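You operate a simulated robot arm through the tools that you are given. There is no shell and no other tool. Be economical: measure what you need, move in short steps, check, and stop when the job is done.

The job below is to be done with a simulated robot arm. You get a single attempt, and the scene is never put back.

## Task
Put the long spanner in the tool box and close both latches.

The check looks at the end state, three seconds after you hand in, the way a careful person would. Anything else that was tipped, shoved, dropped, spilled or broken makes it a failure.

## Robot
A 6-joint arm with a four-finger gripper on a trunk, on a base that drives. Base frame: it is fixed to the floor where the robot stands at the start and does not move with it; the origin is under the middle of the robot, x ahead of it, y to its left, z up; the surface under the hand at the start is at about z = 860. Units: mm, degrees, N and s.
Its first joint turns from -166.0 to 166.0 degrees. Places, roughly: inside of the tool box [800, 100, 900]; tool box lid [800, 100, 1000]; white tool box latch [700, 200, 900]; yellow tool box latch [800, 0, 900]. Payload 3.43 kg.
Tool frame: the origin (TCP) lies between the finger pads and is the grasp point; the fingertips stand 30 mm ahead of it; z points along the fingers, y is the line along which they close. The gripper opens to 120 mm. The gripper's body begins 85 mm behind the TCP.
Orientation is that of the tool frame in the base frame, as [roll, pitch, yaw] about the fixed x, y, z axes, in that order (R = Rz(yaw) Ry(pitch) Rx(roll)). With the fingers straight down and closing along the base's y, the tool's x points along the base's -x, its y along +y and its z along -z.

## Interface
- The arm moves only by the tool nudge_tool. Its argument "commands" is a list of rows, each a list of 7 numbers: the shift along the tool's x, y, z in units of 150 mm (1.0 is 150 mm), then the turn, a rotation vector about the tool's x, y, z in units of 45 degrees (1.0 is 45 degrees), then the opening, from 0 (shut) to 1 (fully open). In form: [[tx, ty, tz, ax, ay, az, fingers], ...]. A call has 1 to 8 rows; each row is the pose to reach, as a shift and turn from the pose commanded when the call began, along the tool's axes at that moment. A call with a number of a shift or a turn outside -1 to 1 is refused whole. Each row takes 0.2 s and may step no farther than 50 mm and 8.6 degrees from the row before; otherwise, or with a gripper value out of range, the whole call is refused. Where a pose cannot be reached the arm comes as near as it can. A force on the tool above 80 N (or 10 N above the force at the start of the call, whichever is more), or a blocked arm, ends the call early, and 0.2 s more pass. Each finger halts on what it meets, pressing with about 24 N; the grip force reading is that of the motor and also rises with nothing between the fingers. The clock runs only during rows and for 0.2 s after the last one: add rows that repeat a pose to give the fingers time. It gives the time, the measured TCP pose, the force on the tool (base axes), the opening and the grip force at its end, in the units of the frame above (readings bear some noise), with the torque about the TCP (base axes, N m) and any sound that the robot's microphone picked up, and new pictures: "show" is both (left out), scene, wrist or none.
- Cameras (640 x 400 px; columns grow to the right, rows downward): "scene" is now at [-210.7, 221, 1245.9]; the picture's right is [0.22, -0.98, -0.00], its down [-0.25, -0.05, -0.97] and it looks along [0.94, 0.21, -0.26] (base axes); focal length 275 px, centre (320, 200). "wrist" rides on the gripper at [71, -17, -121] in the tool frame; the picture's right is [0.23, 0.97, 0.00], its down [-0.81, 0.19, -0.55] and it looks along [-0.54, 0.13, 0.83] (tool axes); focal length 275 px, centre (320, 200). There is no depth. A picture from a camera that has moved, and an enlarged one, comes with that camera's place and axes in the base frame and with its lens. The place of the scene camera against the robot may be out by one fixed shift of up to 18 mm in any direction.
- steer(legs): drives the robot by 1 to 6 legs, each [ahead, turn to the left] in mm and degrees, along the robot's own axes; the way and the turn of a leg run together, so that a leg with both is an arc; at most 1500 mm and 180 degrees a leg. The arm and the cameras ride along, it lands a little off, and it stops where it bumps. It gives what a move gives, and a new picture of the scene camera.
- aim_head(pan, tilt): turns the head with the scene camera to pan (to the left, within 143 degrees either way) and tilt (down, from -29 to 69), counted from straight ahead of the robot. It gives what a move gives, and a new picture of the scene camera.
- close_up(camera, box): a new picture of the part [left, top, right, bottom] of that camera's present view, enlarged. It takes no simulated time.
- finish_job(): hands the job in; it is judged then, once.

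Work in short steps. Places have to be worked out from the pictures, the camera data and where the tool is seen: move nearer, look again, correct. Check each grasp and each placing, and mend what went wrong. You have 120 turns and 260 pictures in all, those below and enlarged ones among them. Open the gripper and draw the arm clear of the work before you hand the job in, unless the task says otherwise; then end with one line.

The tools are called after "Call:" by a JSON object that holds its "fn" and its "kwargs". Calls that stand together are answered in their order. nudge_tool: Moves the arm, as the interface text tells. Its arguments: {"type":"object","properties":{"commands":{"type":"array","items":{"type":"array","items":{"type":"number"}}},"show":{"type":"string","enum":["both","scene","wrist","none"]}},"required":["commands"]} The other tools are called the same way: steer (legs) drives the base; aim_head (pan, tilt) turns the head that bears the scene camera; close_up (camera, box) takes an enlarged picture of a part of a camera's view; finish_job () hands the job in.

At the start:

```text
time_s: 0.0
tool_pos: [653.9, 326.9, 1348.7]
orientation: [180.0, 0.0, 179.9]
wrist_force: [-0.9, -0.2, -0.4]
torque: [-0.01, 0.0, -0.01]
opening: 120.0
gripper_force: 0.2
robot x, y, heading: [-1.3, 6.4, 0.2]
head pan, tilt: [12.7, 14.2]
```

scene: 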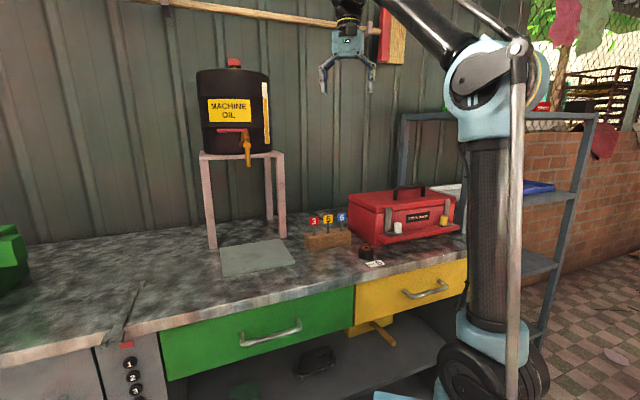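
wrist: 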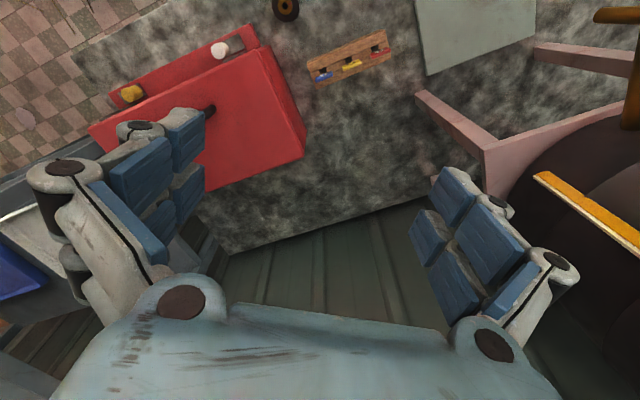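

The box is closed on the right of the bench and I don't see the spanner yet, so I'll enlarge parts of the views.

Call:
{"fn": "close_up", "kwargs": {"camera": "scene", "box": [300, 170, 480, 290]}}

Call:
{"fn": "close_up", "kwargs": {"camera": "scene", "box": [0, 220, 320, 400]}}

Call:
{"fn": "close_up", "kwargs": {"camera": "wrist", "box": [70, 0, 410, 210]}}

```text
3.33 times, centred on (390, 230) of scene
camera zoom: at [-210.7, 221.0, 1245.9], right [0.22, -0.98, 0.0], down [-0.25, -0.05, -0.97], along [0.94, 0.21, -0.26], focal length 917 px, centre (87, 100)
```

zoom: 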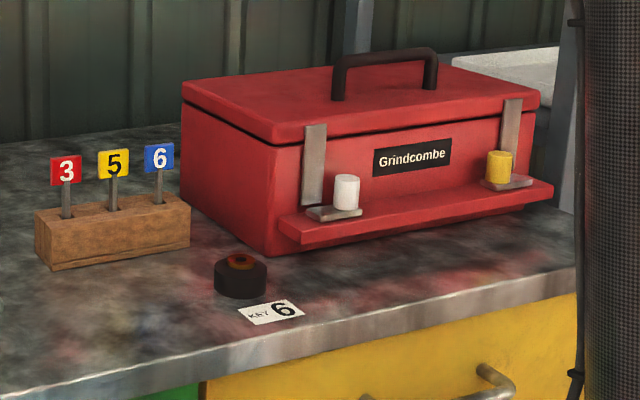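

```text
2.00 times, centred on (160, 310) of scene
camera zoom: at [-210.7, 221.0, 1245.9], right [0.22, -0.98, 0.0], down [-0.25, -0.05, -0.97], along [0.94, 0.21, -0.26], focal length 550 px, centre (640, -20)
```

zoom: 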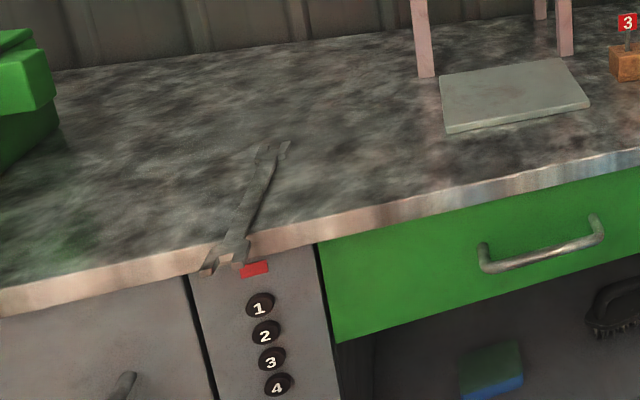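

```text
1.88 times, centred on (240, 105) of wrist
camera zoom: at [583.1, 310.1, 1470.6], right [-0.23, 0.97, 0.0], down [0.81, 0.19, 0.55], along [0.54, 0.13, -0.83], focal length 518 px, centre (471, 379)
```

zoom: 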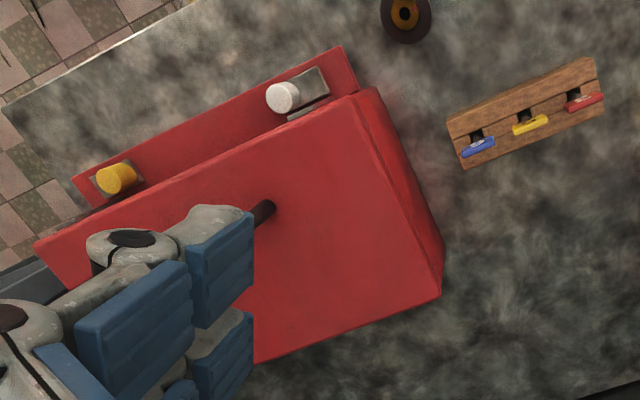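

Spanner lies at the left front edge of the bench (~(190,740)). I'll turn the head to view the left part and the spanner more closely.

Call:
{"fn": "aim_head", "kwargs": {"pan": 60, "tilt": 35}}

```text
time_s: 1.1
tool_pos: [637.4, 325.9, 1357.1]
orientation: [179.9, 0.7, -180.0]
wrist_force: [-0.5, 0.1, -0.3]
torque: [0.03, 0.0, 0.0]
opening: 120.0
gripper_force: 0.0
robot x, y, heading: [1.6, 0.9, 0.0]
head pan, tilt: [60.0, 35.0]
camera scene: at [-258.2, 276.8, 1213.2], right [0.87, -0.5, -0.01], down [-0.3, -0.5, -0.82], along [0.4, 0.71, -0.58], focal length 275 px, centre (320, 200)
```

scene: 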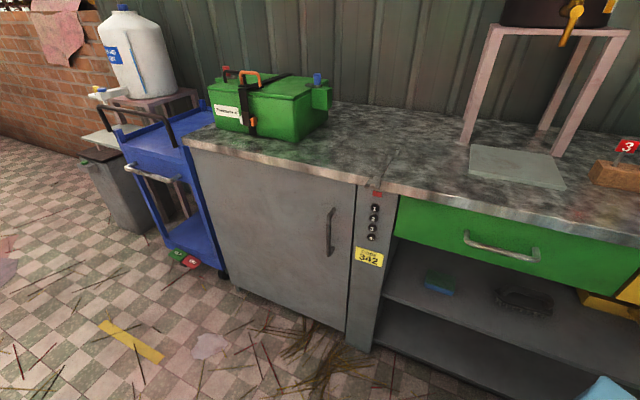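

Call:
{"fn": "close_up", "kwargs": {"camera": "scene", "box": [330, 130, 430, 280]}}

Call:
{"fn": "close_up", "kwargs": {"camera": "scene", "box": [190, 50, 350, 150]}}

```text
2.67 times, centred on (380, 205) of scene
camera zoom: at [-258.2, 276.8, 1213.2], right [0.87, -0.5, -0.01], down [-0.3, -0.5, -0.82], along [0.4, 0.71, -0.58], focal length 733 px, centre (160, 187)
```

zoom: 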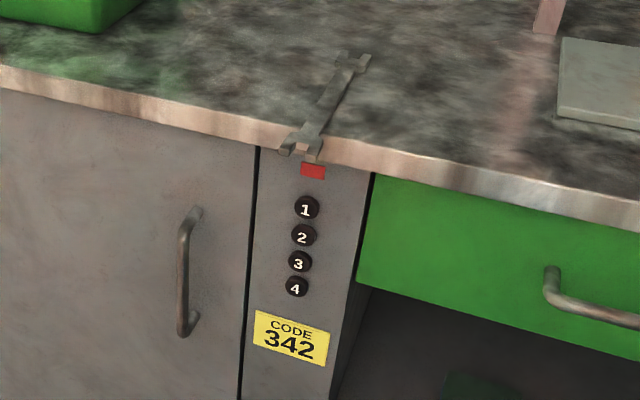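

```text
4.00 times, centred on (270, 100) of scene
camera zoom: at [-258.2, 276.8, 1213.2], right [0.87, -0.5, -0.01], down [-0.3, -0.5, -0.82], along [0.4, 0.71, -0.58], focal length 1100 px, centre (520, 600)
```

zoom: 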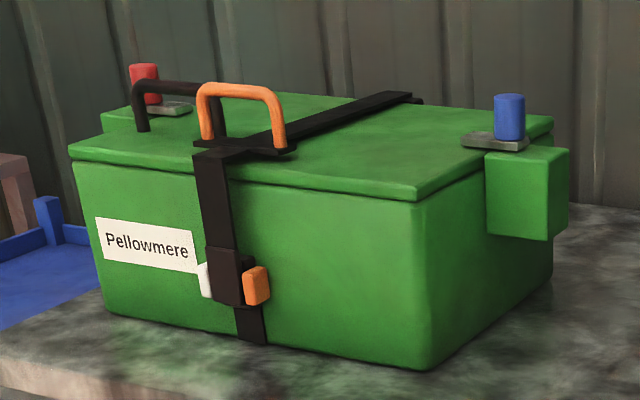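

Target is the red box (white/yellow latches); the green one has other latches. I'll look back at the red box with the head and enlarge.

Call:
{"fn": "aim_head", "kwargs": {"pan": 0, "tilt": 20}}

Call:
{"fn": "close_up", "kwargs": {"camera": "scene", "box": [240, 150, 340, 220]}}

```text
time_s: 2.5
tool_pos: [637.4, 326.5, 1357.9]
orientation: [180.0, 0.8, 180.0]
wrist_force: [-0.8, -0.2, 0.5]
torque: [-0.01, 0.0, -0.01]
opening: 120.2
gripper_force: 0.1
robot x, y, heading: [-3.1, 4.4, -0.2]
head pan, tilt: [0.0, 20.0]
camera scene: at [-208.9, 200.6, 1236.3], right [0.0, -1.0, 0.0], down [-0.35, 0.0, -0.94], along [0.94, 0.0, -0.35], focal length 275 px, centre (320, 200)
```

scene: 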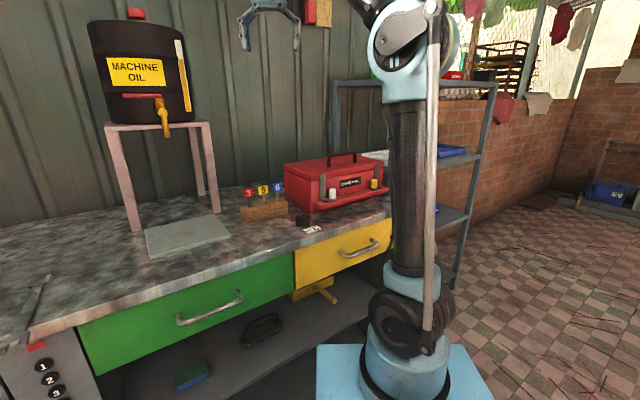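

```text
5.71 times, centred on (290, 185) of scene
camera zoom: at [-208.9, 200.6, 1236.3], right [0.0, -1.0, 0.0], down [-0.35, 0.0, -0.94], along [0.94, 0.0, -0.35], focal length 1571 px, centre (491, 286)
```

zoom: 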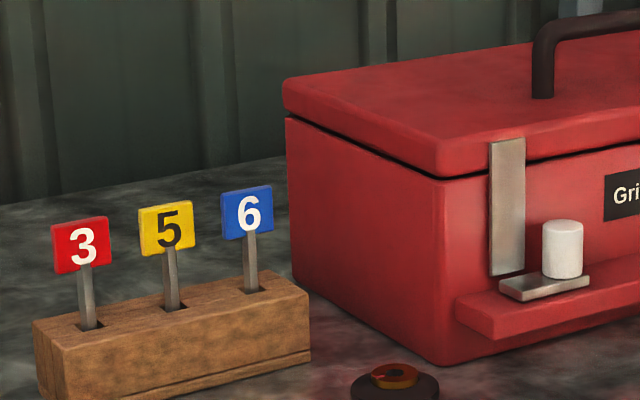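

Now bring the hand toward the front of the box, turned so the wrist camera looks at the latches.

Call:
{"fn": "nudge_tool", "kwargs": {"commands": [[-0.07, -0.2, 0.12, 0, 0, -0.156, 1], [-0.14, -0.4, 0.24, 0, 0, -0.312, 1], [-0.21, -0.6, 0.36, 0, 0, -0.468, 1], [-0.28, -0.8, 0.48, 0, 0, -0.624, 1], [-0.35, -1, 0.6, 0, 0, -0.78, 1]], "show": "wrist"}}

```text
time_s: 3.6
tool_pos: [689.5, 175.8, 1269.9]
orientation: [-179.7, 0.6, -144.9]
wrist_force: [-0.8, -0.9, 0.5]
torque: [0.0, 0.03, 0.0]
opening: 120.0
gripper_force: 0.0
robot x, y, heading: [1.5, 5.2, -0.0]
head pan, tilt: [0.0, 20.0]
camera wrist: at [640.0, 122.6, 1390.8], right [-0.75, 0.66, -0.01], down [0.55, 0.62, 0.56], along [0.38, 0.42, -0.83], focal length 275 px, centre (320, 200)
```

wrist: 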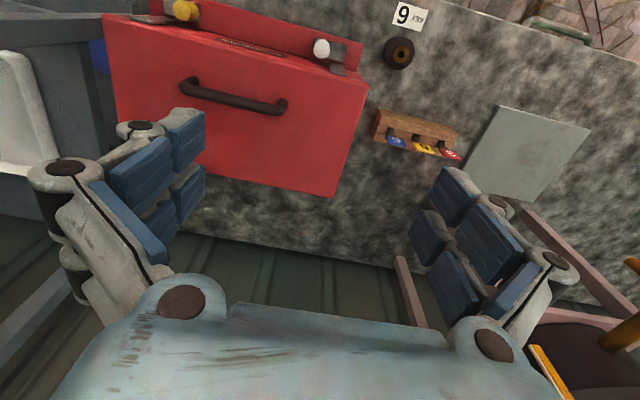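

Call:
{"fn": "nudge_tool", "kwargs": {"commands": [[0.138, -0.19, 0.18, 0, 0, 0, 1], [0.276, -0.38, 0.36, 0, 0, 0, 1], [0.414, -0.57, 0.54, 0, 0, 0, 1], [0.552, -0.76, 0.72, 0, 0, 0, 1], [0.69, -0.95, 0.9, 0, 0, 0, 1]], "show": "wrist"}}

```text
time_s: 4.8
tool_pos: [689.0, 1.7, 1129.2]
orientation: [-179.7, 0.6, -144.9]
wrist_force: [0.0, 0.3, 0.8]
torque: [-0.06, -0.01, 0.05]
opening: 119.8
gripper_force: 0.1
robot x, y, heading: [-1.8, 5.2, 0.2]
head pan, tilt: [0.0, 20.0]
camera wrist: at [639.7, -52.1, 1249.7], right [-0.75, 0.66, -0.01], down [0.55, 0.62, 0.56], along [0.38, 0.41, -0.83], focal length 275 px, centre (320, 200)
```

wrist: 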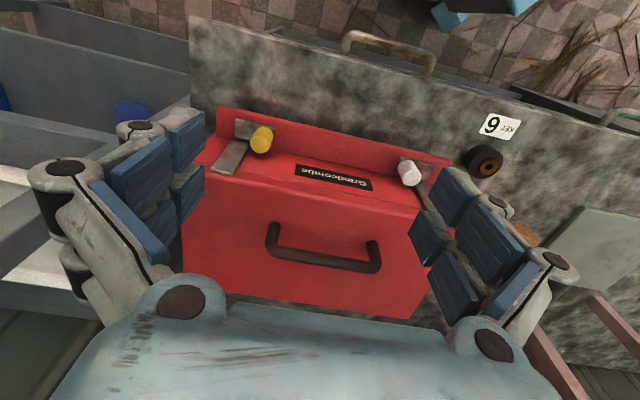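

Call:
{"fn": "close_up", "kwargs": {"camera": "wrist", "box": [190, 90, 310, 190]}}

Call:
{"fn": "close_up", "kwargs": {"camera": "wrist", "box": [370, 110, 530, 230]}}

```text
4.00 times, centred on (250, 140) of wrist
camera zoom: at [639.7, -52.1, 1249.7], right [-0.75, 0.66, -0.01], down [0.55, 0.62, 0.56], along [0.38, 0.41, -0.83], focal length 1101 px, centre (600, 440)
```

zoom: 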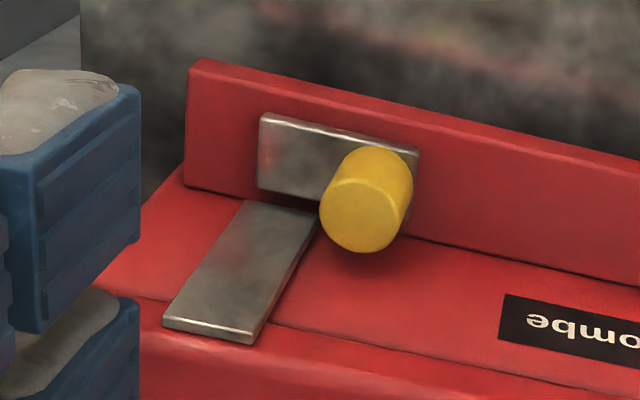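

```text
3.33 times, centred on (450, 170) of wrist
camera zoom: at [639.7, -52.1, 1249.7], right [-0.75, 0.66, -0.01], down [0.55, 0.62, 0.56], along [0.38, 0.41, -0.83], focal length 918 px, centre (-113, 300)
```

zoom: 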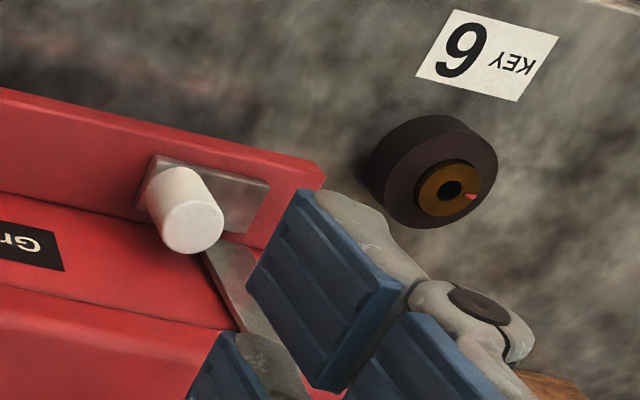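

Call:
{"fn": "close_up", "kwargs": {"camera": "scene", "box": [310, 175, 350, 215]}}

Call:
{"fn": "close_up", "kwargs": {"camera": "scene", "box": [350, 165, 400, 205]}}

```text
10.00 times, centred on (330, 195) of scene
camera zoom: at [-208.9, 200.5, 1236.3], right [0.0, -1.0, 0.0], down [-0.35, 0.0, -0.94], along [0.94, 0.0, -0.35], focal length 2750 px, centre (220, 250)
```

zoom: 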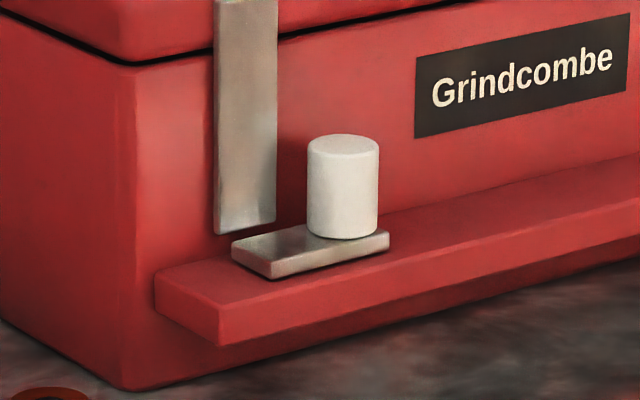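

```text
10.00 times, centred on (375, 185) of scene
camera zoom: at [-208.9, 200.5, 1236.3], right [0.0, -1.0, 0.0], down [-0.35, 0.0, -0.94], along [0.94, 0.0, -0.35], focal length 2750 px, centre (-230, 350)
```

zoom: 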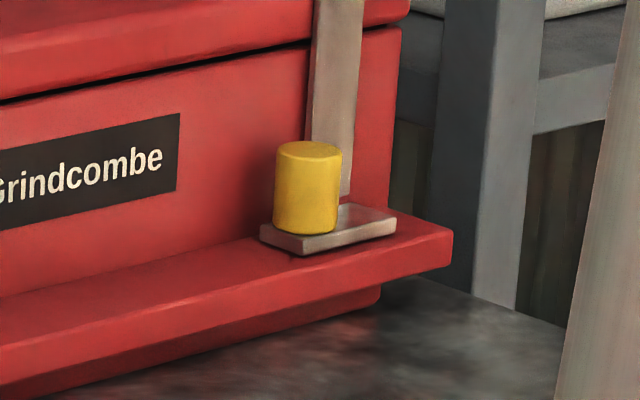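

Estimated handle bar at about (788,116,1039), running along (.6,-.8). I'll move above it, turning the tool so the fingers close across the bar.

Call:
{"fn": "nudge_tool", "kwargs": {"commands": [[-0.163, 0.041, -0.07, 0, 0, 0.163, 1], [-0.326, 0.082, -0.14, 0, 0, 0.326, 1], [-0.489, 0.122, -0.207, 0, 0, 0.489, 1], [-0.652, 0.163, -0.207, 0, 0, 0.652, 1], [-0.815, 0.204, -0.207, 0, 0, 0.815, 1], [-0.977, 0.244, -0.207, 0, 0, 0.978, 1]], "show": "none"}}

Call:
{"fn": "nudge_tool", "kwargs": {"commands": [[0, 0, 0, 0, 0, 0.163, 1], [0, 0, 0, 0, 0, 0.326, 1], [0, 0, 0, 0, 0, 0.489, 1], [0, 0, 0, 0, 0, 0.652, 1], [0, 0, 0, 0, 0, 0.815, 1], [0, 0, 0, 0, 0, 0.978, 1]], "show": "both"}}

```text
time_s: 6.2
tool_pos: [788.0, 115.7, 1165.3]
orientation: [179.8, 0.7, 171.1]
wrist_force: [-0.8, -0.7, 0.6]
torque: [0.01, -0.02, 0.0]
opening: 119.9
gripper_force: 0.0
robot x, y, heading: [-1.0, 4.4, -0.1]
head pan, tilt: [0.0, 20.0]
```

```text
time_s: 7.7
tool_pos: [787.9, 114.0, 1165.0]
orientation: [179.3, 0.2, 127.0]
wrist_force: [0.8, -0.1, -0.5]
torque: [0.0, 0.01, -0.01]
opening: 120.1
gripper_force: 0.1
robot x, y, heading: [-1.1, 5.3, 0.3]
head pan, tilt: [0.0, 20.0]
camera scene: at [-208.8, 200.5, 1236.4], right [0.0, -1.0, 0.0], down [-0.35, 0.0, -0.94], along [0.94, 0.0, -0.35], focal length 275 px, centre (320, 200)
camera wrist: at [730.4, 161.3, 1285.7], right [0.64, 0.77, 0.01], down [0.63, -0.53, 0.56], along [0.43, -0.35, -0.83], focal length 275 px, centre (320, 200)
```

scene: 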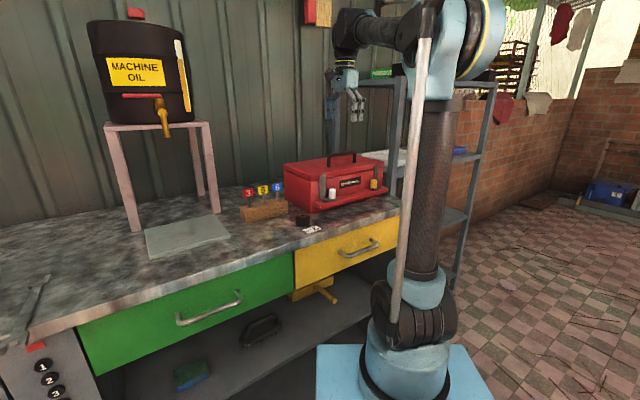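
wrist: 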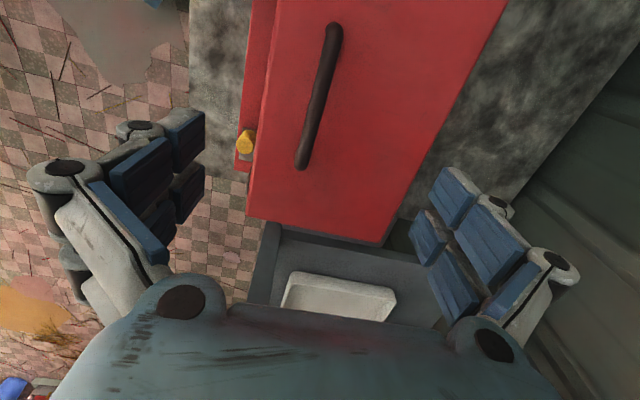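

Bar seen slightly off: mid about (779,119). Descend over the handle with the fingers half open.

Call:
{"fn": "nudge_tool", "kwargs": {"commands": [[0.053, -0.027, 0.2, 0, 0, 0, 0.6], [0.053, -0.027, 0.4, 0, 0, 0, 0.6], [0.053, -0.027, 0.6, 0, 0, 0, 0.6], [0.053, -0.027, 0.8, 0, 0, 0, 0.6], [0.053, -0.027, 0.8, 0, 0, 0, 0.6]], "show": "both"}}

Call:
{"fn": "close_up", "kwargs": {"camera": "scene", "box": [270, 110, 410, 220]}}

```text
time_s: 8.8
tool_pos: [780.6, 120.9, 1045.6]
orientation: [179.4, 0.3, 127.1]
wrist_force: [0.1, -0.6, -0.8]
torque: [-0.02, 0.0, 0.01]
opening: 72.1
gripper_force: 0.1
robot x, y, heading: [0.1, 4.1, -0.2]
head pan, tilt: [0.0, 20.0]
camera scene: at [-208.8, 200.5, 1236.4], right [0.0, -1.0, 0.0], down [-0.35, 0.0, -0.94], along [0.94, 0.0, -0.35], focal length 275 px, centre (320, 200)
camera wrist: at [724.4, 168.4, 1165.8], right [0.64, 0.77, 0.01], down [0.64, -0.53, 0.56], along [0.44, -0.35, -0.83], focal length 275 px, centre (320, 200)
```

scene: 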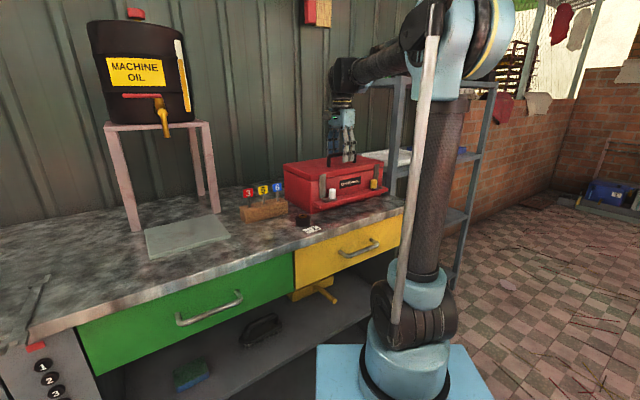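
wrist: 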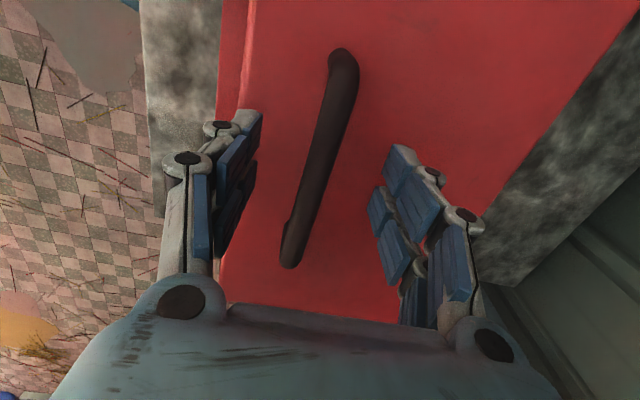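

```text
3.64 times, centred on (340, 165) of scene
camera zoom: at [-208.8, 200.5, 1236.4], right [0.0, -1.0, 0.0], down [-0.35, 0.0, -0.94], along [0.94, 0.0, -0.35], focal length 1000 px, centre (247, 327)
```

zoom: 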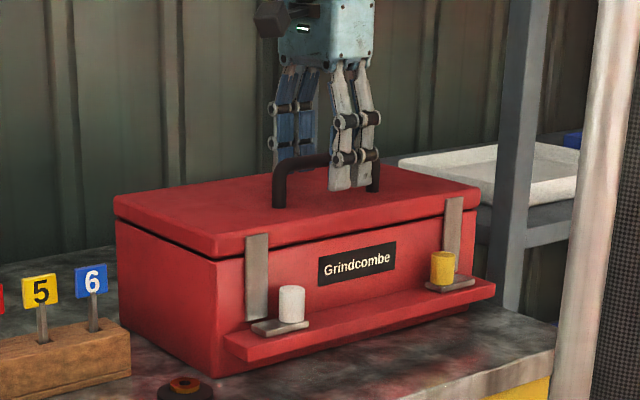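

Handle is between the fingers; close on it.

Call:
{"fn": "nudge_tool", "kwargs": {"commands": [[0, 0, 0, 0, 0, 0, 0.4], [0, 0, 0, 0, 0, 0, 0.2], [0, 0, 0, 0, 0, 0, 0], [0, 0, 0, 0, 0, 0, 0]], "show": "wrist"}}

```text
time_s: 9.8
tool_pos: [780.6, 119.9, 1047.2]
orientation: [179.5, 0.4, 127.0]
wrist_force: [-29.0, -21.0, 11.5]
torque: [-0.38, 0.09, -2.23]
opening: 13.7
gripper_force: 45.4
robot x, y, heading: [-1.7, 5.0, -0.2]
head pan, tilt: [0.0, 20.0]
camera wrist: at [722.6, 167.0, 1167.3], right [0.64, 0.77, 0.01], down [0.63, -0.53, 0.56], along [0.43, -0.35, -0.83], focal length 275 px, centre (320, 200)
```

wrist: 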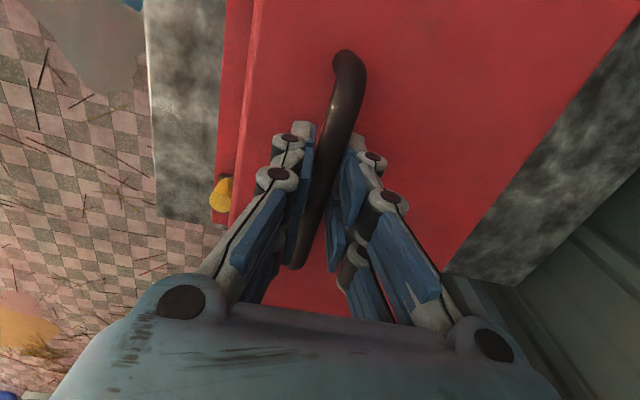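

Side load of ~36 N shows the tool is off-centre; relieve by shifting toward the front a few mm and turning slightly.

Call:
{"fn": "nudge_tool", "kwargs": {"commands": [[0, -0.014, 0, 0, 0, 0.03, 0], [0, -0.028, 0, 0, 0, 0.06, 0], [0, -0.028, 0, 0, 0, 0.06, 0]], "show": "none"}}

```text
time_s: 10.7
tool_pos: [778.6, 119.2, 1045.0]
orientation: [179.3, 0.3, 124.4]
wrist_force: [-0.4, 17.1, -7.2]
torque: [0.43, 0.06, 0.9]
opening: 13.0
gripper_force: 45.0
robot x, y, heading: [1.0, 3.4, 0.2]
head pan, tilt: [0.0, 20.0]
```

Loads small now. Test-lift the lid by a few mm, reading force.

Call:
{"fn": "nudge_tool", "kwargs": {"commands": [[0, 0.006, -0.013, 0, 0, -0.02, 0], [0, 0.006, -0.027, 0, 0, -0.02, 0], [0, 0.006, -0.027, 0, 0, -0.02, 0]], "show": "none"}}

Call:
{"fn": "close_up", "kwargs": {"camera": "scene", "box": [270, 150, 410, 220]}}

```text
time_s: 11.4
tool_pos: [779.9, 118.9, 1049.1]
orientation: [179.4, 0.3, 125.3]
wrist_force: [17.8, 33.7, -28.2]
torque: [0.16, -0.02, -1.0]
opening: 12.8
gripper_force: 45.2
robot x, y, heading: [0.4, 2.6, -0.4]
head pan, tilt: [0.0, 20.0]
```

```text
4.57 times, centred on (340, 185) of scene
camera zoom: at [-207.1, 201.9, 1236.4], right [0.0, -1.0, 0.0], down [-0.36, 0.0, -0.93], along [0.93, 0.0, -0.36], focal length 1257 px, centre (229, 269)
```

zoom: 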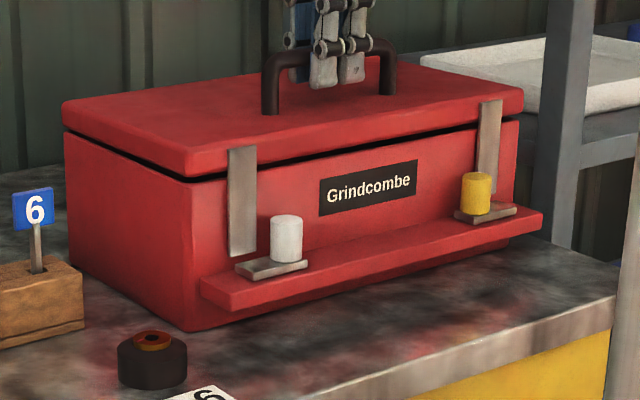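

Force pattern (down 28 N, back 34 N) fits a lid starting to rotate about its rear hinge (handle sits ~147 mm ahead of it). Continue a bit along that arc, watching forces.

Call:
{"fn": "nudge_tool", "kwargs": {"commands": [[0, 0.02, -0.013, 0, 0, 0, 0], [0, 0.027, -0.033, 0, 0, 0, 0], [0, 0.033, -0.053, 0, 0, 0, 0]], "show": "none"}}

Call:
{"fn": "close_up", "kwargs": {"camera": "scene", "box": [270, 150, 410, 220]}}

```text
time_s: 12.2
tool_pos: [780.7, 117.1, 1058.1]
orientation: [179.7, 0.5, 125.2]
wrist_force: [-26.4, -26.1, -33.3]
torque: [-0.28, 0.39, -1.02]
opening: 13.4
gripper_force: 45.6
robot x, y, heading: [-4.7, 3.7, -0.0]
head pan, tilt: [0.0, 20.0]
```

```text
4.57 times, centred on (340, 185) of scene
camera zoom: at [-208.9, 199.6, 1236.5], right [0.0, -1.0, 0.0], down [-0.35, 0.0, -0.94], along [0.94, 0.0, -0.35], focal length 1257 px, centre (229, 269)
```

zoom: 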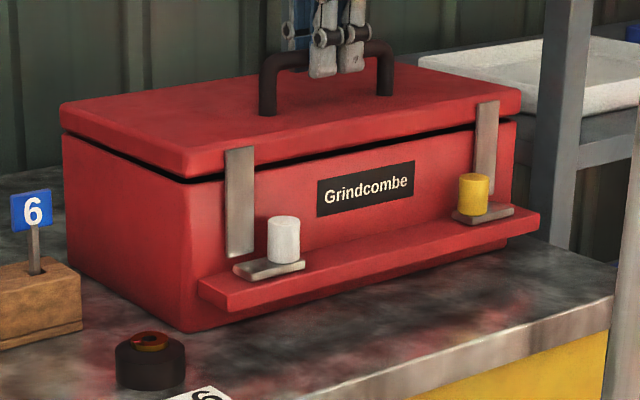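

The grip slid up the handle while the lid stayed put at >33 N, so the latches appear to be engaged. Release the handle and rise.

Call:
{"fn": "nudge_tool", "kwargs": {"commands": [[0, 0, 0, 0, 0, 0, 0.3], [0, 0, 0, 0, 0, 0, 0.5], [0, 0, 0, 0, 0, 0, 0.5], [0, 0, -0.2, 0, 0, 0, 0.5], [0, 0, -0.4, 0, 0, 0, 0.5], [0, 0, -0.6, 0, 0, 0, 0.5]], "show": "none"}}

Call:
{"fn": "close_up", "kwargs": {"camera": "scene", "box": [270, 150, 410, 220]}}

```text
time_s: 13.7
tool_pos: [781.7, 119.7, 1145.7]
orientation: [179.5, 0.3, 125.4]
wrist_force: [0.8, 0.1, -0.4]
torque: [0.0, 0.01, -0.01]
opening: 60.0
gripper_force: 0.0
robot x, y, heading: [1.4, -0.2, -0.1]
head pan, tilt: [0.0, 20.0]
```

```text
4.57 times, centred on (340, 185) of scene
camera zoom: at [-208.8, 200.5, 1236.4], right [0.0, -1.0, 0.0], down [-0.35, 0.0, -0.94], along [0.94, 0.0, -0.35], focal length 1257 px, centre (229, 269)
```

zoom: 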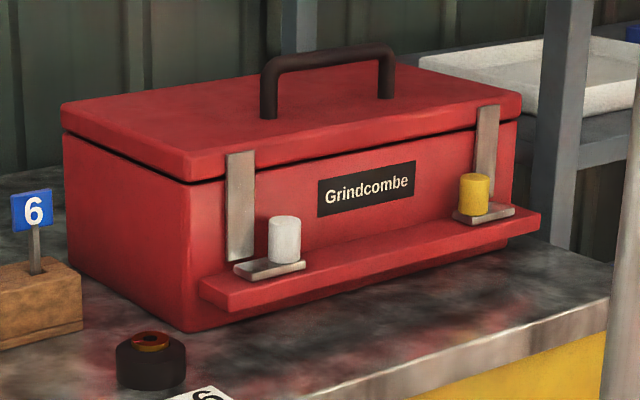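

The lid did lift ~3 mm then held, so the latches are presumably engaged with some play. Go to the white latch for a closer look, hand turned with camera in front.

Call:
{"fn": "nudge_tool", "kwargs": {"commands": [[0.103, -0.1, 0, 0, 0, -0.166, 0.6], [0.206, -0.2, 0, 0, 0, -0.332, 0.6], [0.31, -0.3, 0, 0, 0, -0.5, 0.6], [0.413, -0.4, 0, 0, 0, -0.667, 0.6], [0.517, -0.5, 0, 0, 0, -0.833, 0.6], [0.62, -0.597, 0, 0, 0, -1, 0.6]], "show": "none"}}

Call:
{"fn": "nudge_tool", "kwargs": {"commands": [[0, 0, 0.15, 0, 0, -0.166, 0.6], [0, 0, 0.3, 0, 0, -0.332, 0.6], [0, 0, 0.45, 0, 0, -0.5, 0.6], [0, 0, 0.6, 0, 0, -0.667, 0.6], [0, 0, 0.75, 0, 0, -0.833, 0.6], [0, 0, 0.9, 0, 0, -1, 0.6]], "show": "wrist"}}

```text
time_s: 15.1
tool_pos: [654.9, 142.8, 1144.1]
orientation: [179.8, 0.5, 170.3]
wrist_force: [0.8, -0.5, -0.6]
torque: [0.01, 0.03, -0.01]
opening: 72.0
gripper_force: 0.1
robot x, y, heading: [-1.5, 3.8, 0.1]
head pan, tilt: [0.0, 20.0]
```

```text
time_s: 16.4
tool_pos: [657.6, 145.1, 1010.8]
orientation: [-179.6, 0.6, -144.5]
wrist_force: [0.1, -0.8, -0.8]
torque: [-0.02, 0.01, -0.04]
opening: 71.9
gripper_force: 0.1
robot x, y, heading: [-2.6, 4.8, -0.2]
head pan, tilt: [0.0, 20.0]
camera wrist: at [607.4, 89.9, 1130.9], right [-0.75, 0.66, -0.01], down [0.54, 0.62, 0.56], along [0.38, 0.42, -0.83], focal length 275 px, centre (320, 200)
```

wrist: 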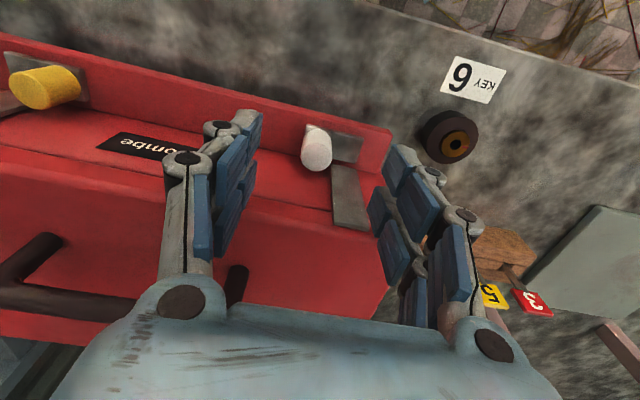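

Call:
{"fn": "close_up", "kwargs": {"camera": "wrist", "box": [270, 100, 430, 220]}}

Call:
{"fn": "close_up", "kwargs": {"camera": "wrist", "box": [300, 115, 380, 175]}}

```text
3.33 times, centred on (350, 160) of wrist
camera zoom: at [607.4, 89.9, 1130.9], right [-0.75, 0.66, -0.01], down [0.54, 0.62, 0.56], along [0.38, 0.42, -0.83], focal length 918 px, centre (220, 333)
```

zoom: 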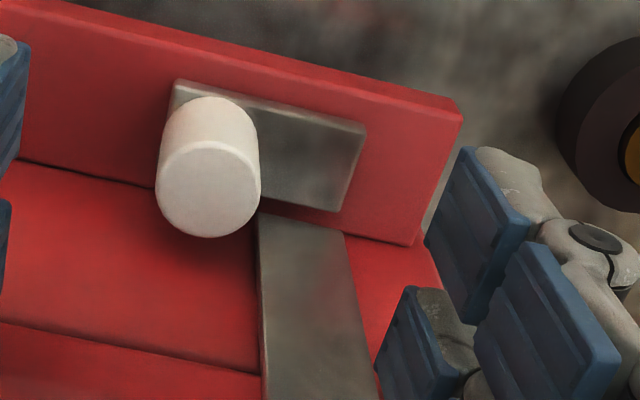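

```text
6.67 times, centred on (340, 145) of wrist
camera zoom: at [607.4, 89.9, 1130.9], right [-0.75, 0.66, -0.01], down [0.54, 0.62, 0.56], along [0.38, 0.42, -0.83], focal length 1835 px, centre (187, 567)
```

zoom: 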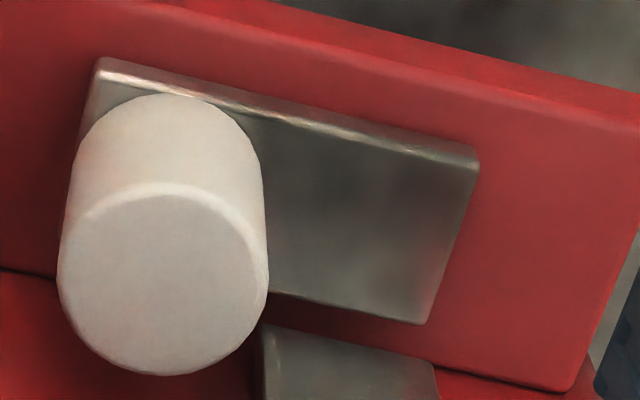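

Geometry suggests a sliding bolt across the hasp; knob centre ~(673,158), top z≈930. Lower the open fingers around the knob.

Call:
{"fn": "nudge_tool", "kwargs": {"commands": [[-0.1, 0.011, 0.1, 0, 0, 0, 0.5], [-0.1, 0.011, 0.2, 0, 0, 0, 0.5], [-0.1, 0.011, 0.35, 0, 0, 0, 0.5]], "show": "wrist"}}

```text
time_s: 17.2
tool_pos: [664.3, 152.8, 960.5]
orientation: [-179.6, 0.6, -144.8]
wrist_force: [-43.0, -32.9, 18.4]
torque: [0.04, -1.52, -1.82]
opening: 70.4
gripper_force: 4.7
robot x, y, heading: [-3.3, 5.3, -0.1]
head pan, tilt: [0.0, 20.0]
camera wrist: at [614.3, 98.0, 1080.9], right [-0.75, 0.66, -0.01], down [0.54, 0.62, 0.56], along [0.38, 0.42, -0.83], focal length 275 px, centre (320, 200)
```

wrist: 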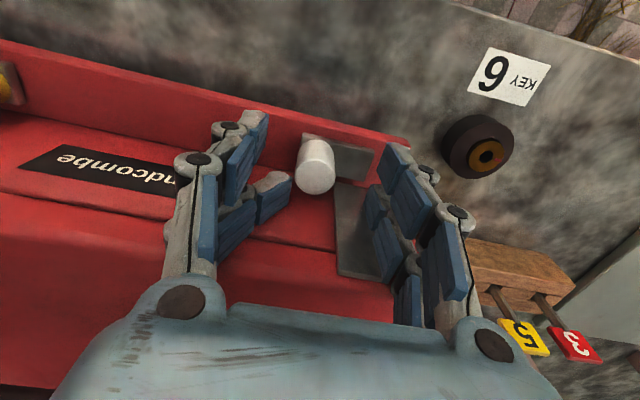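

Fingers touched the lid front (force 54 N outward); back off up and outward, then I'll approach tilted from the front.

Call:
{"fn": "nudge_tool", "kwargs": {"commands": [[0.1, 0, 0, 0, 0, 0, 0.5], [0.3, 0, -0.1, 0, 0, 0, 0.5], [0.6, 0, -0.3, 0, 0, 0, 0.5]], "show": "none"}}

Call:
{"fn": "close_up", "kwargs": {"camera": "scene", "box": [270, 150, 410, 220]}}

```text
refused: row 3 steps farther than a row can; nothing moved
```

```text
4.57 times, centred on (340, 185) of scene
camera zoom: at [-219.0, 199.3, 1234.8], right [0.0, -1.0, 0.0], down [-0.35, 0.0, -0.94], along [0.94, 0.0, -0.35], focal length 1257 px, centre (229, 269)
```

zoom: 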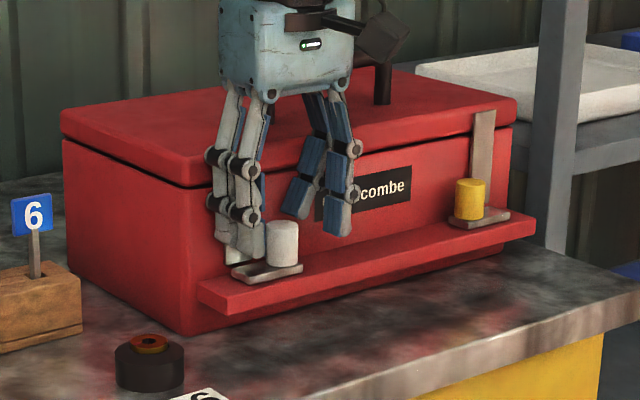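

Call:
{"fn": "nudge_tool", "kwargs": {"commands": [[0.1, 0, 0, 0, 0, 0, 0.5], [0.3, 0, -0.1, 0, 0, 0, 0.5], [0.5, 0, -0.3, 0, 0, 0, 0.5]], "show": "scene"}}

Call:
{"fn": "close_up", "kwargs": {"camera": "scene", "box": [270, 150, 410, 220]}}

```text
time_s: 18.1
tool_pos: [606.9, 107.1, 1003.0]
orientation: [-179.7, 0.6, -144.7]
wrist_force: [0.4, -0.2, 0.0]
torque: [0.01, 0.01, -0.01]
opening: 60.5
gripper_force: 0.5
robot x, y, heading: [-2.0, 7.9, 0.2]
head pan, tilt: [0.0, 20.0]
camera scene: at [-208.6, 200.3, 1236.4], right [0.0, -1.0, 0.0], down [-0.35, 0.0, -0.94], along [0.94, 0.0, -0.35], focal length 275 px, centre (320, 200)
```

scene: 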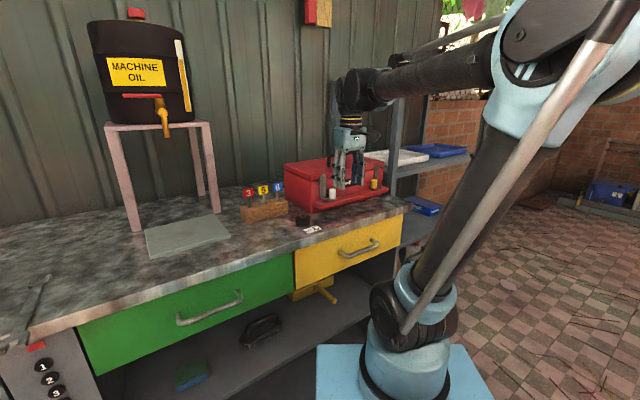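

```text
4.57 times, centred on (340, 185) of scene
camera zoom: at [-208.6, 200.3, 1236.4], right [0.0, -1.0, 0.0], down [-0.35, 0.0, -0.94], along [0.94, 0.0, -0.35], focal length 1257 px, centre (229, 269)
```

zoom: 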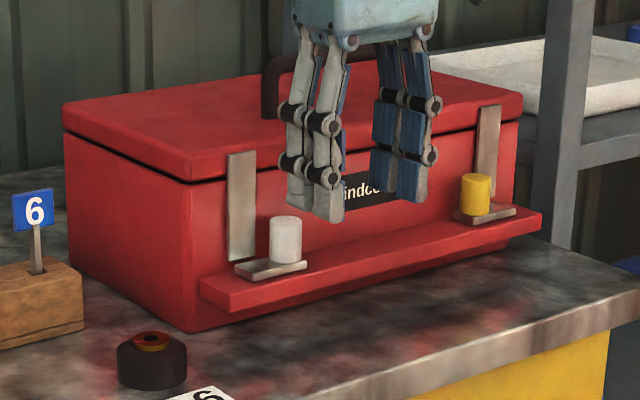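

Box undisturbed. Tilt the tool 40° so the fingers point forward-down toward the ledge.

Call:
{"fn": "nudge_tool", "kwargs": {"commands": [[0, 0, 0, 0, -0.178, 0, 0.5], [0, 0, 0, 0, -0.356, 0, 0.5], [0, 0, 0, 0, -0.534, 0, 0.5], [0, 0, 0, 0, -0.712, 0, 0.5], [0, 0, 0, 0, -0.889, 0, 0.5]], "show": "wrist"}}

```text
time_s: 19.2
tool_pos: [605.1, 110.4, 1001.2]
orientation: [-179.6, 40.6, -144.4]
wrist_force: [1.3, 0.3, -0.8]
torque: [-0.04, 0.02, -0.01]
opening: 59.6
gripper_force: 0.1
robot x, y, heading: [-2.2, 3.6, 0.1]
head pan, tilt: [0.0, 20.0]
camera wrist: at [508.2, 20.4, 1047.4], right [-0.7, 0.69, -0.16], down [0.09, 0.31, 0.95], along [0.7, 0.65, -0.28], focal length 275 px, centre (320, 200)
```

wrist: 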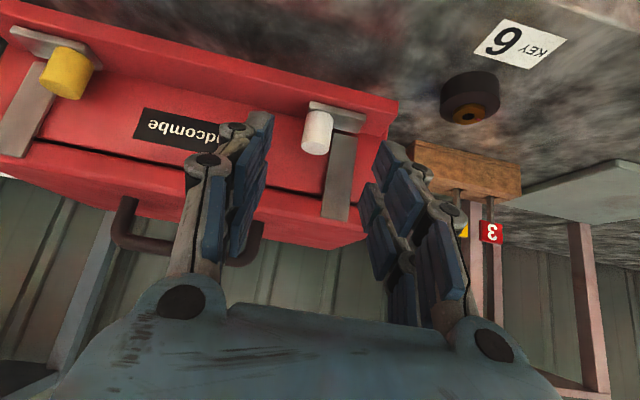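

Call:
{"fn": "close_up", "kwargs": {"camera": "wrist", "box": [290, 90, 380, 160]}}

Call:
{"fn": "close_up", "kwargs": {"camera": "wrist", "box": [0, 10, 120, 110]}}

```text
5.71 times, centred on (335, 125) of wrist
camera zoom: at [508.2, 20.4, 1047.4], right [-0.7, 0.69, -0.16], down [0.09, 0.31, 0.95], along [0.7, 0.65, -0.28], focal length 1573 px, centre (234, 629)
```

zoom: 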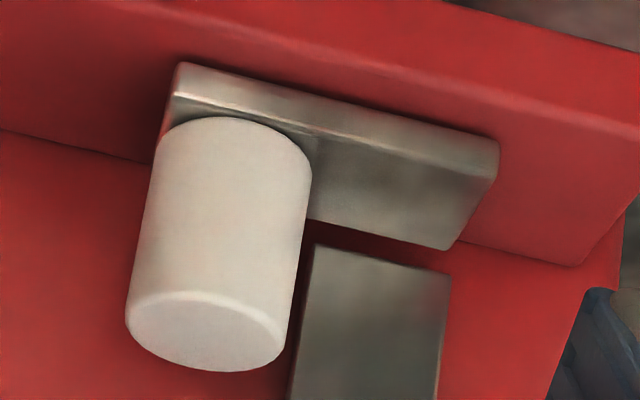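

```text
4.00 times, centred on (60, 60) of wrist
camera zoom: at [508.2, 20.4, 1047.4], right [-0.7, 0.69, -0.16], down [0.09, 0.31, 0.95], along [0.7, 0.65, -0.28], focal length 1101 px, centre (1360, 760)
```

zoom: 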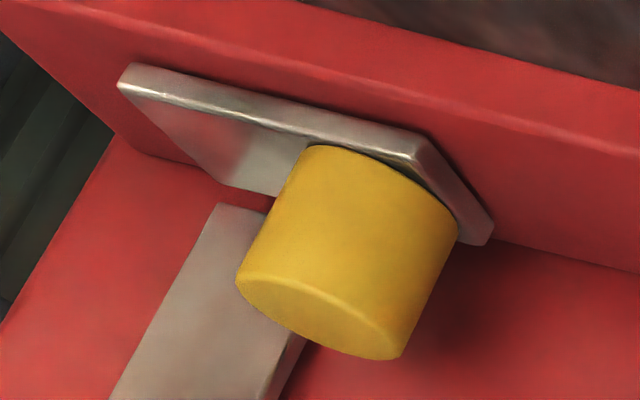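

The hasp ends just above the plate. I'll straddle the knob along the tilted approach (knob ≈(673,157), z 904–939), stopping partway to check.

Call:
{"fn": "nudge_tool", "kwargs": {"commands": [[-0.02, -0.013, 0.15, 0, 0, 0, 0.5], [-0.04, -0.013, 0.3, 0, 0, 0, 0.5], [-0.06, -0.013, 0.45, 0, 0, 0, 0.5]], "show": "both"}}

Call:
{"fn": "close_up", "kwargs": {"camera": "scene", "box": [270, 150, 410, 220]}}

```text
time_s: 20.1
tool_pos: [648.2, 138.0, 959.8]
orientation: [-179.5, 40.6, -144.4]
wrist_force: [1.2, 0.1, 0.2]
torque: [-0.01, -0.03, 0.03]
opening: 59.9
gripper_force: 0.1
robot x, y, heading: [-3.9, 4.1, 0.0]
head pan, tilt: [0.0, 20.0]
camera scene: at [-209.0, 200.7, 1236.3], right [0.0, -1.0, 0.0], down [-0.35, 0.0, -0.94], along [0.94, 0.0, -0.35], focal length 275 px, centre (320, 200)
camera wrist: at [549.9, 48.3, 1005.3], right [-0.7, 0.69, -0.16], down [0.09, 0.31, 0.95], along [0.7, 0.65, -0.28], focal length 275 px, centre (320, 200)
```

scene: 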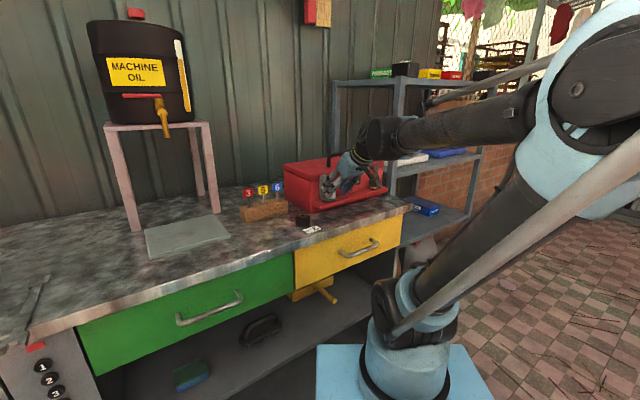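
wrist: 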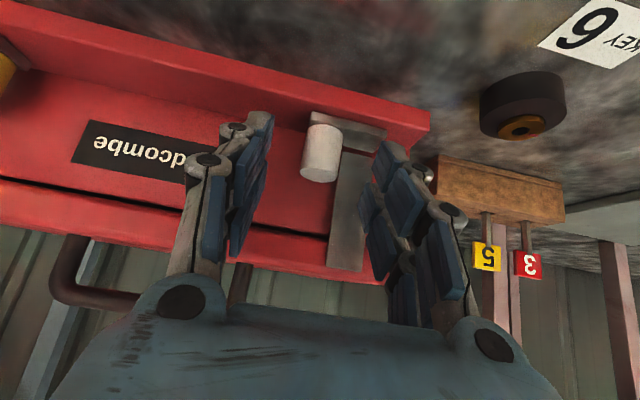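

```text
4.57 times, centred on (340, 185) of scene
camera zoom: at [-209.0, 200.7, 1236.3], right [0.0, -1.0, 0.0], down [-0.35, 0.0, -0.94], along [0.94, 0.0, -0.35], focal length 1257 px, centre (229, 269)
```

zoom: 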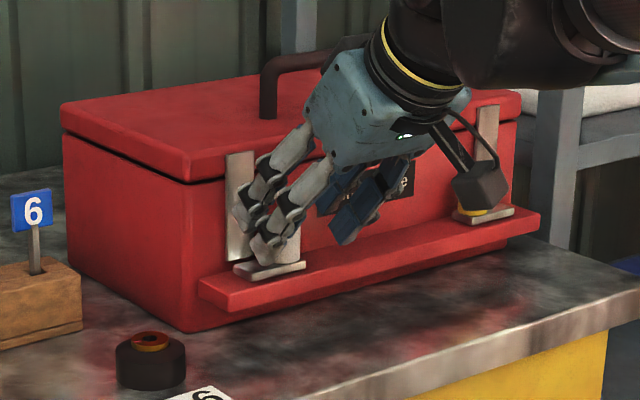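

Knob is centred between the fingers. Advance the rest (staying slightly short of the hasp) and close gently.

Call:
{"fn": "nudge_tool", "kwargs": {"commands": [[0.017, 0, 0.1, 0, 0, 0, 0.5], [0.035, 0, 0.197, 0, 0, 0, 0.5], [0.035, 0, 0.197, 0, 0, 0, 0.35], [0.035, 0, 0.197, 0, 0, 0, 0.2], [0.035, 0, 0.197, 0, 0, 0, 0.15], [0.035, 0, 0.197, 0, 0, 0, 0.15]], "show": "wrist"}}

Call:
{"fn": "close_up", "kwargs": {"camera": "scene", "box": [270, 150, 410, 220]}}

```text
time_s: 20.9
tool_pos: [652.5, 145.4, 943.3]
orientation: [-178.5, 41.4, -144.0]
wrist_force: [-19.4, -14.6, 37.5]
torque: [1.14, 1.73, 0.53]
opening: 49.2
gripper_force: 44.6
robot x, y, heading: [2.6, 5.9, 0.1]
head pan, tilt: [0.0, 20.0]
stopped in row 4: the force on the tool passed its limit at 90 N (the readings are from after the stop); the commanded pose is now the measured one
camera wrist: at [554.3, 55.7, 987.4], right [-0.7, 0.69, -0.17], down [0.08, 0.31, 0.95], along [0.71, 0.65, -0.27], focal length 275 px, centre (320, 200)
```

wrist: 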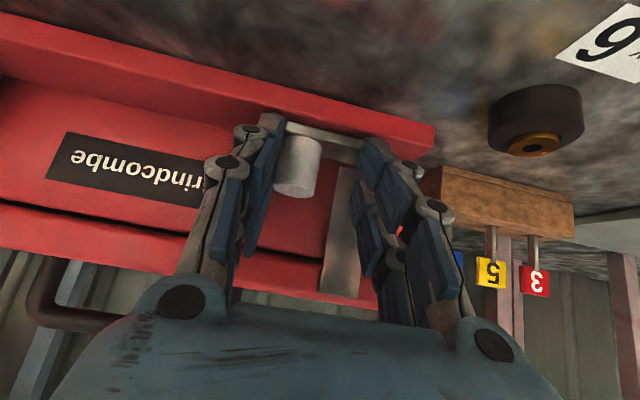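

```text
4.57 times, centred on (340, 185) of scene
camera zoom: at [-224.6, 200.7, 1233.7], right [0.0, -1.0, 0.0], down [-0.34, 0.0, -0.94], along [0.94, 0.0, -0.34], focal length 1257 px, centre (229, 269)
```

zoom: 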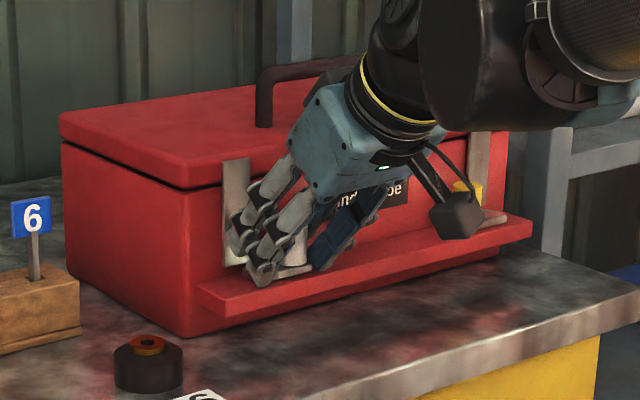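

The fingers sit too low, squeezing the plate ends and pressing the ledge. Open and back off.

Call:
{"fn": "nudge_tool", "kwargs": {"commands": [[0, 0, 0, 0, 0, 0, 0.5], [0, 0, -0.05, 0, 0, 0, 0.5], [0, 0, -0.12, 0, 0, 0, 0.5]], "show": "wrist"}}

Call:
{"fn": "close_up", "kwargs": {"camera": "scene", "box": [270, 150, 410, 220]}}

Call:
{"fn": "close_up", "kwargs": {"camera": "wrist", "box": [220, 80, 460, 230]}}

```text
time_s: 21.7
tool_pos: [648.1, 138.1, 951.8]
orientation: [-178.7, 41.1, -144.0]
wrist_force: [-0.3, 0.6, 0.5]
torque: [-0.01, -0.02, -0.01]
opening: 59.9
gripper_force: 0.0
robot x, y, heading: [0.0, 3.4, -0.3]
head pan, tilt: [0.0, 20.0]
camera wrist: at [550.2, 49.6, 997.1], right [-0.7, 0.69, -0.17], down [0.08, 0.31, 0.95], along [0.71, 0.65, -0.28], focal length 275 px, centre (320, 200)
```

wrist: 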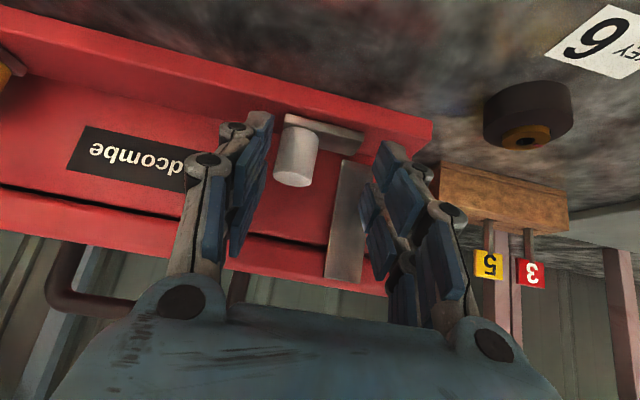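

```text
4.57 times, centred on (340, 185) of scene
camera zoom: at [-208.2, 201.1, 1236.3], right [0.0, -1.0, 0.0], down [-0.35, 0.0, -0.94], along [0.94, 0.0, -0.35], focal length 1257 px, centre (229, 269)
```

zoom: 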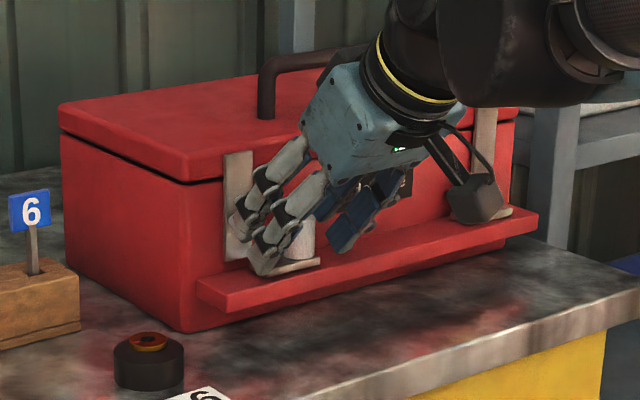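

```text
2.67 times, centred on (340, 155) of wrist
camera zoom: at [550.2, 49.6, 997.1], right [-0.7, 0.69, -0.17], down [0.08, 0.31, 0.95], along [0.71, 0.65, -0.28], focal length 734 px, centre (267, 320)
```

zoom: 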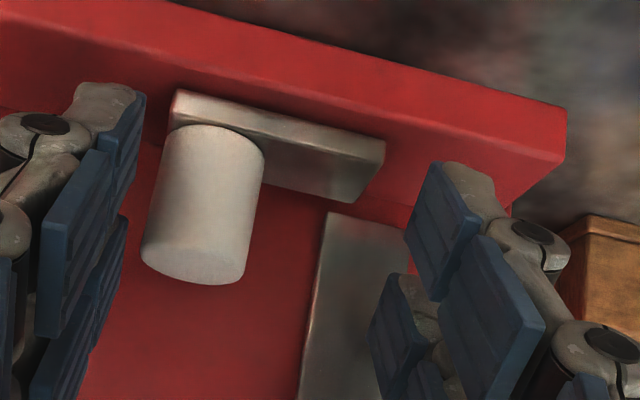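

The plate slid inward ~12 mm: it's a sliding bolt, inward opens. Now re-seat around the knob a little higher and push it further inward with the outer finger.

Call:
{"fn": "nudge_tool", "kwargs": {"commands": [[-0.03, -0.03, 0.025, 0, 0, 0, 0.5], [-0.067, -0.073, 0.056, 0, 0, 0, 0.5], [-0.067, -0.073, 0.056, 0, 0, 0, 0.32], [-0.067, -0.12, 0.056, 0, 0, 0, 0.32], [-0.067, -0.16, 0.056, 0, 0, 0, 0.32]], "show": "wrist"}}

Call:
{"fn": "close_up", "kwargs": {"camera": "scene", "box": [270, 150, 410, 220]}}

```text
time_s: 22.9
tool_pos: [668.2, 125.9, 955.2]
orientation: [-178.7, 41.1, -143.7]
wrist_force: [-44.5, -25.1, -22.7]
torque: [-0.65, 1.0, 0.64]
opening: 32.0
gripper_force: 0.1
robot x, y, heading: [-2.0, 1.0, -0.0]
head pan, tilt: [0.0, 20.0]
camera wrist: at [570.0, 35.8, 999.1], right [-0.7, 0.69, -0.17], down [0.08, 0.31, 0.95], along [0.71, 0.65, -0.28], focal length 275 px, centre (320, 200)
```

wrist: 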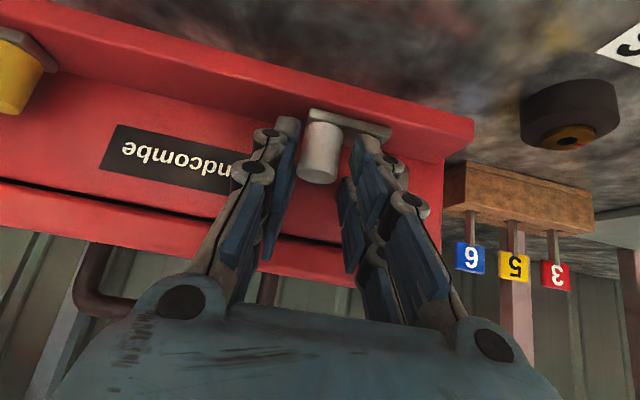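

```text
4.57 times, centred on (340, 185) of scene
camera zoom: at [-216.8, 200.2, 1235.1], right [0.0, -1.0, 0.0], down [-0.35, 0.0, -0.94], along [0.94, 0.0, -0.35], focal length 1257 px, centre (229, 269)
```

zoom: 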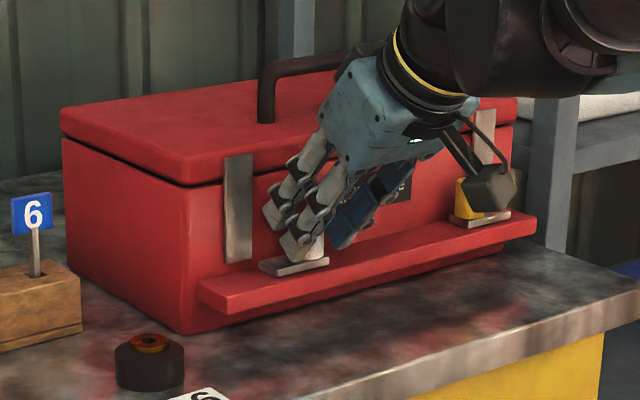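

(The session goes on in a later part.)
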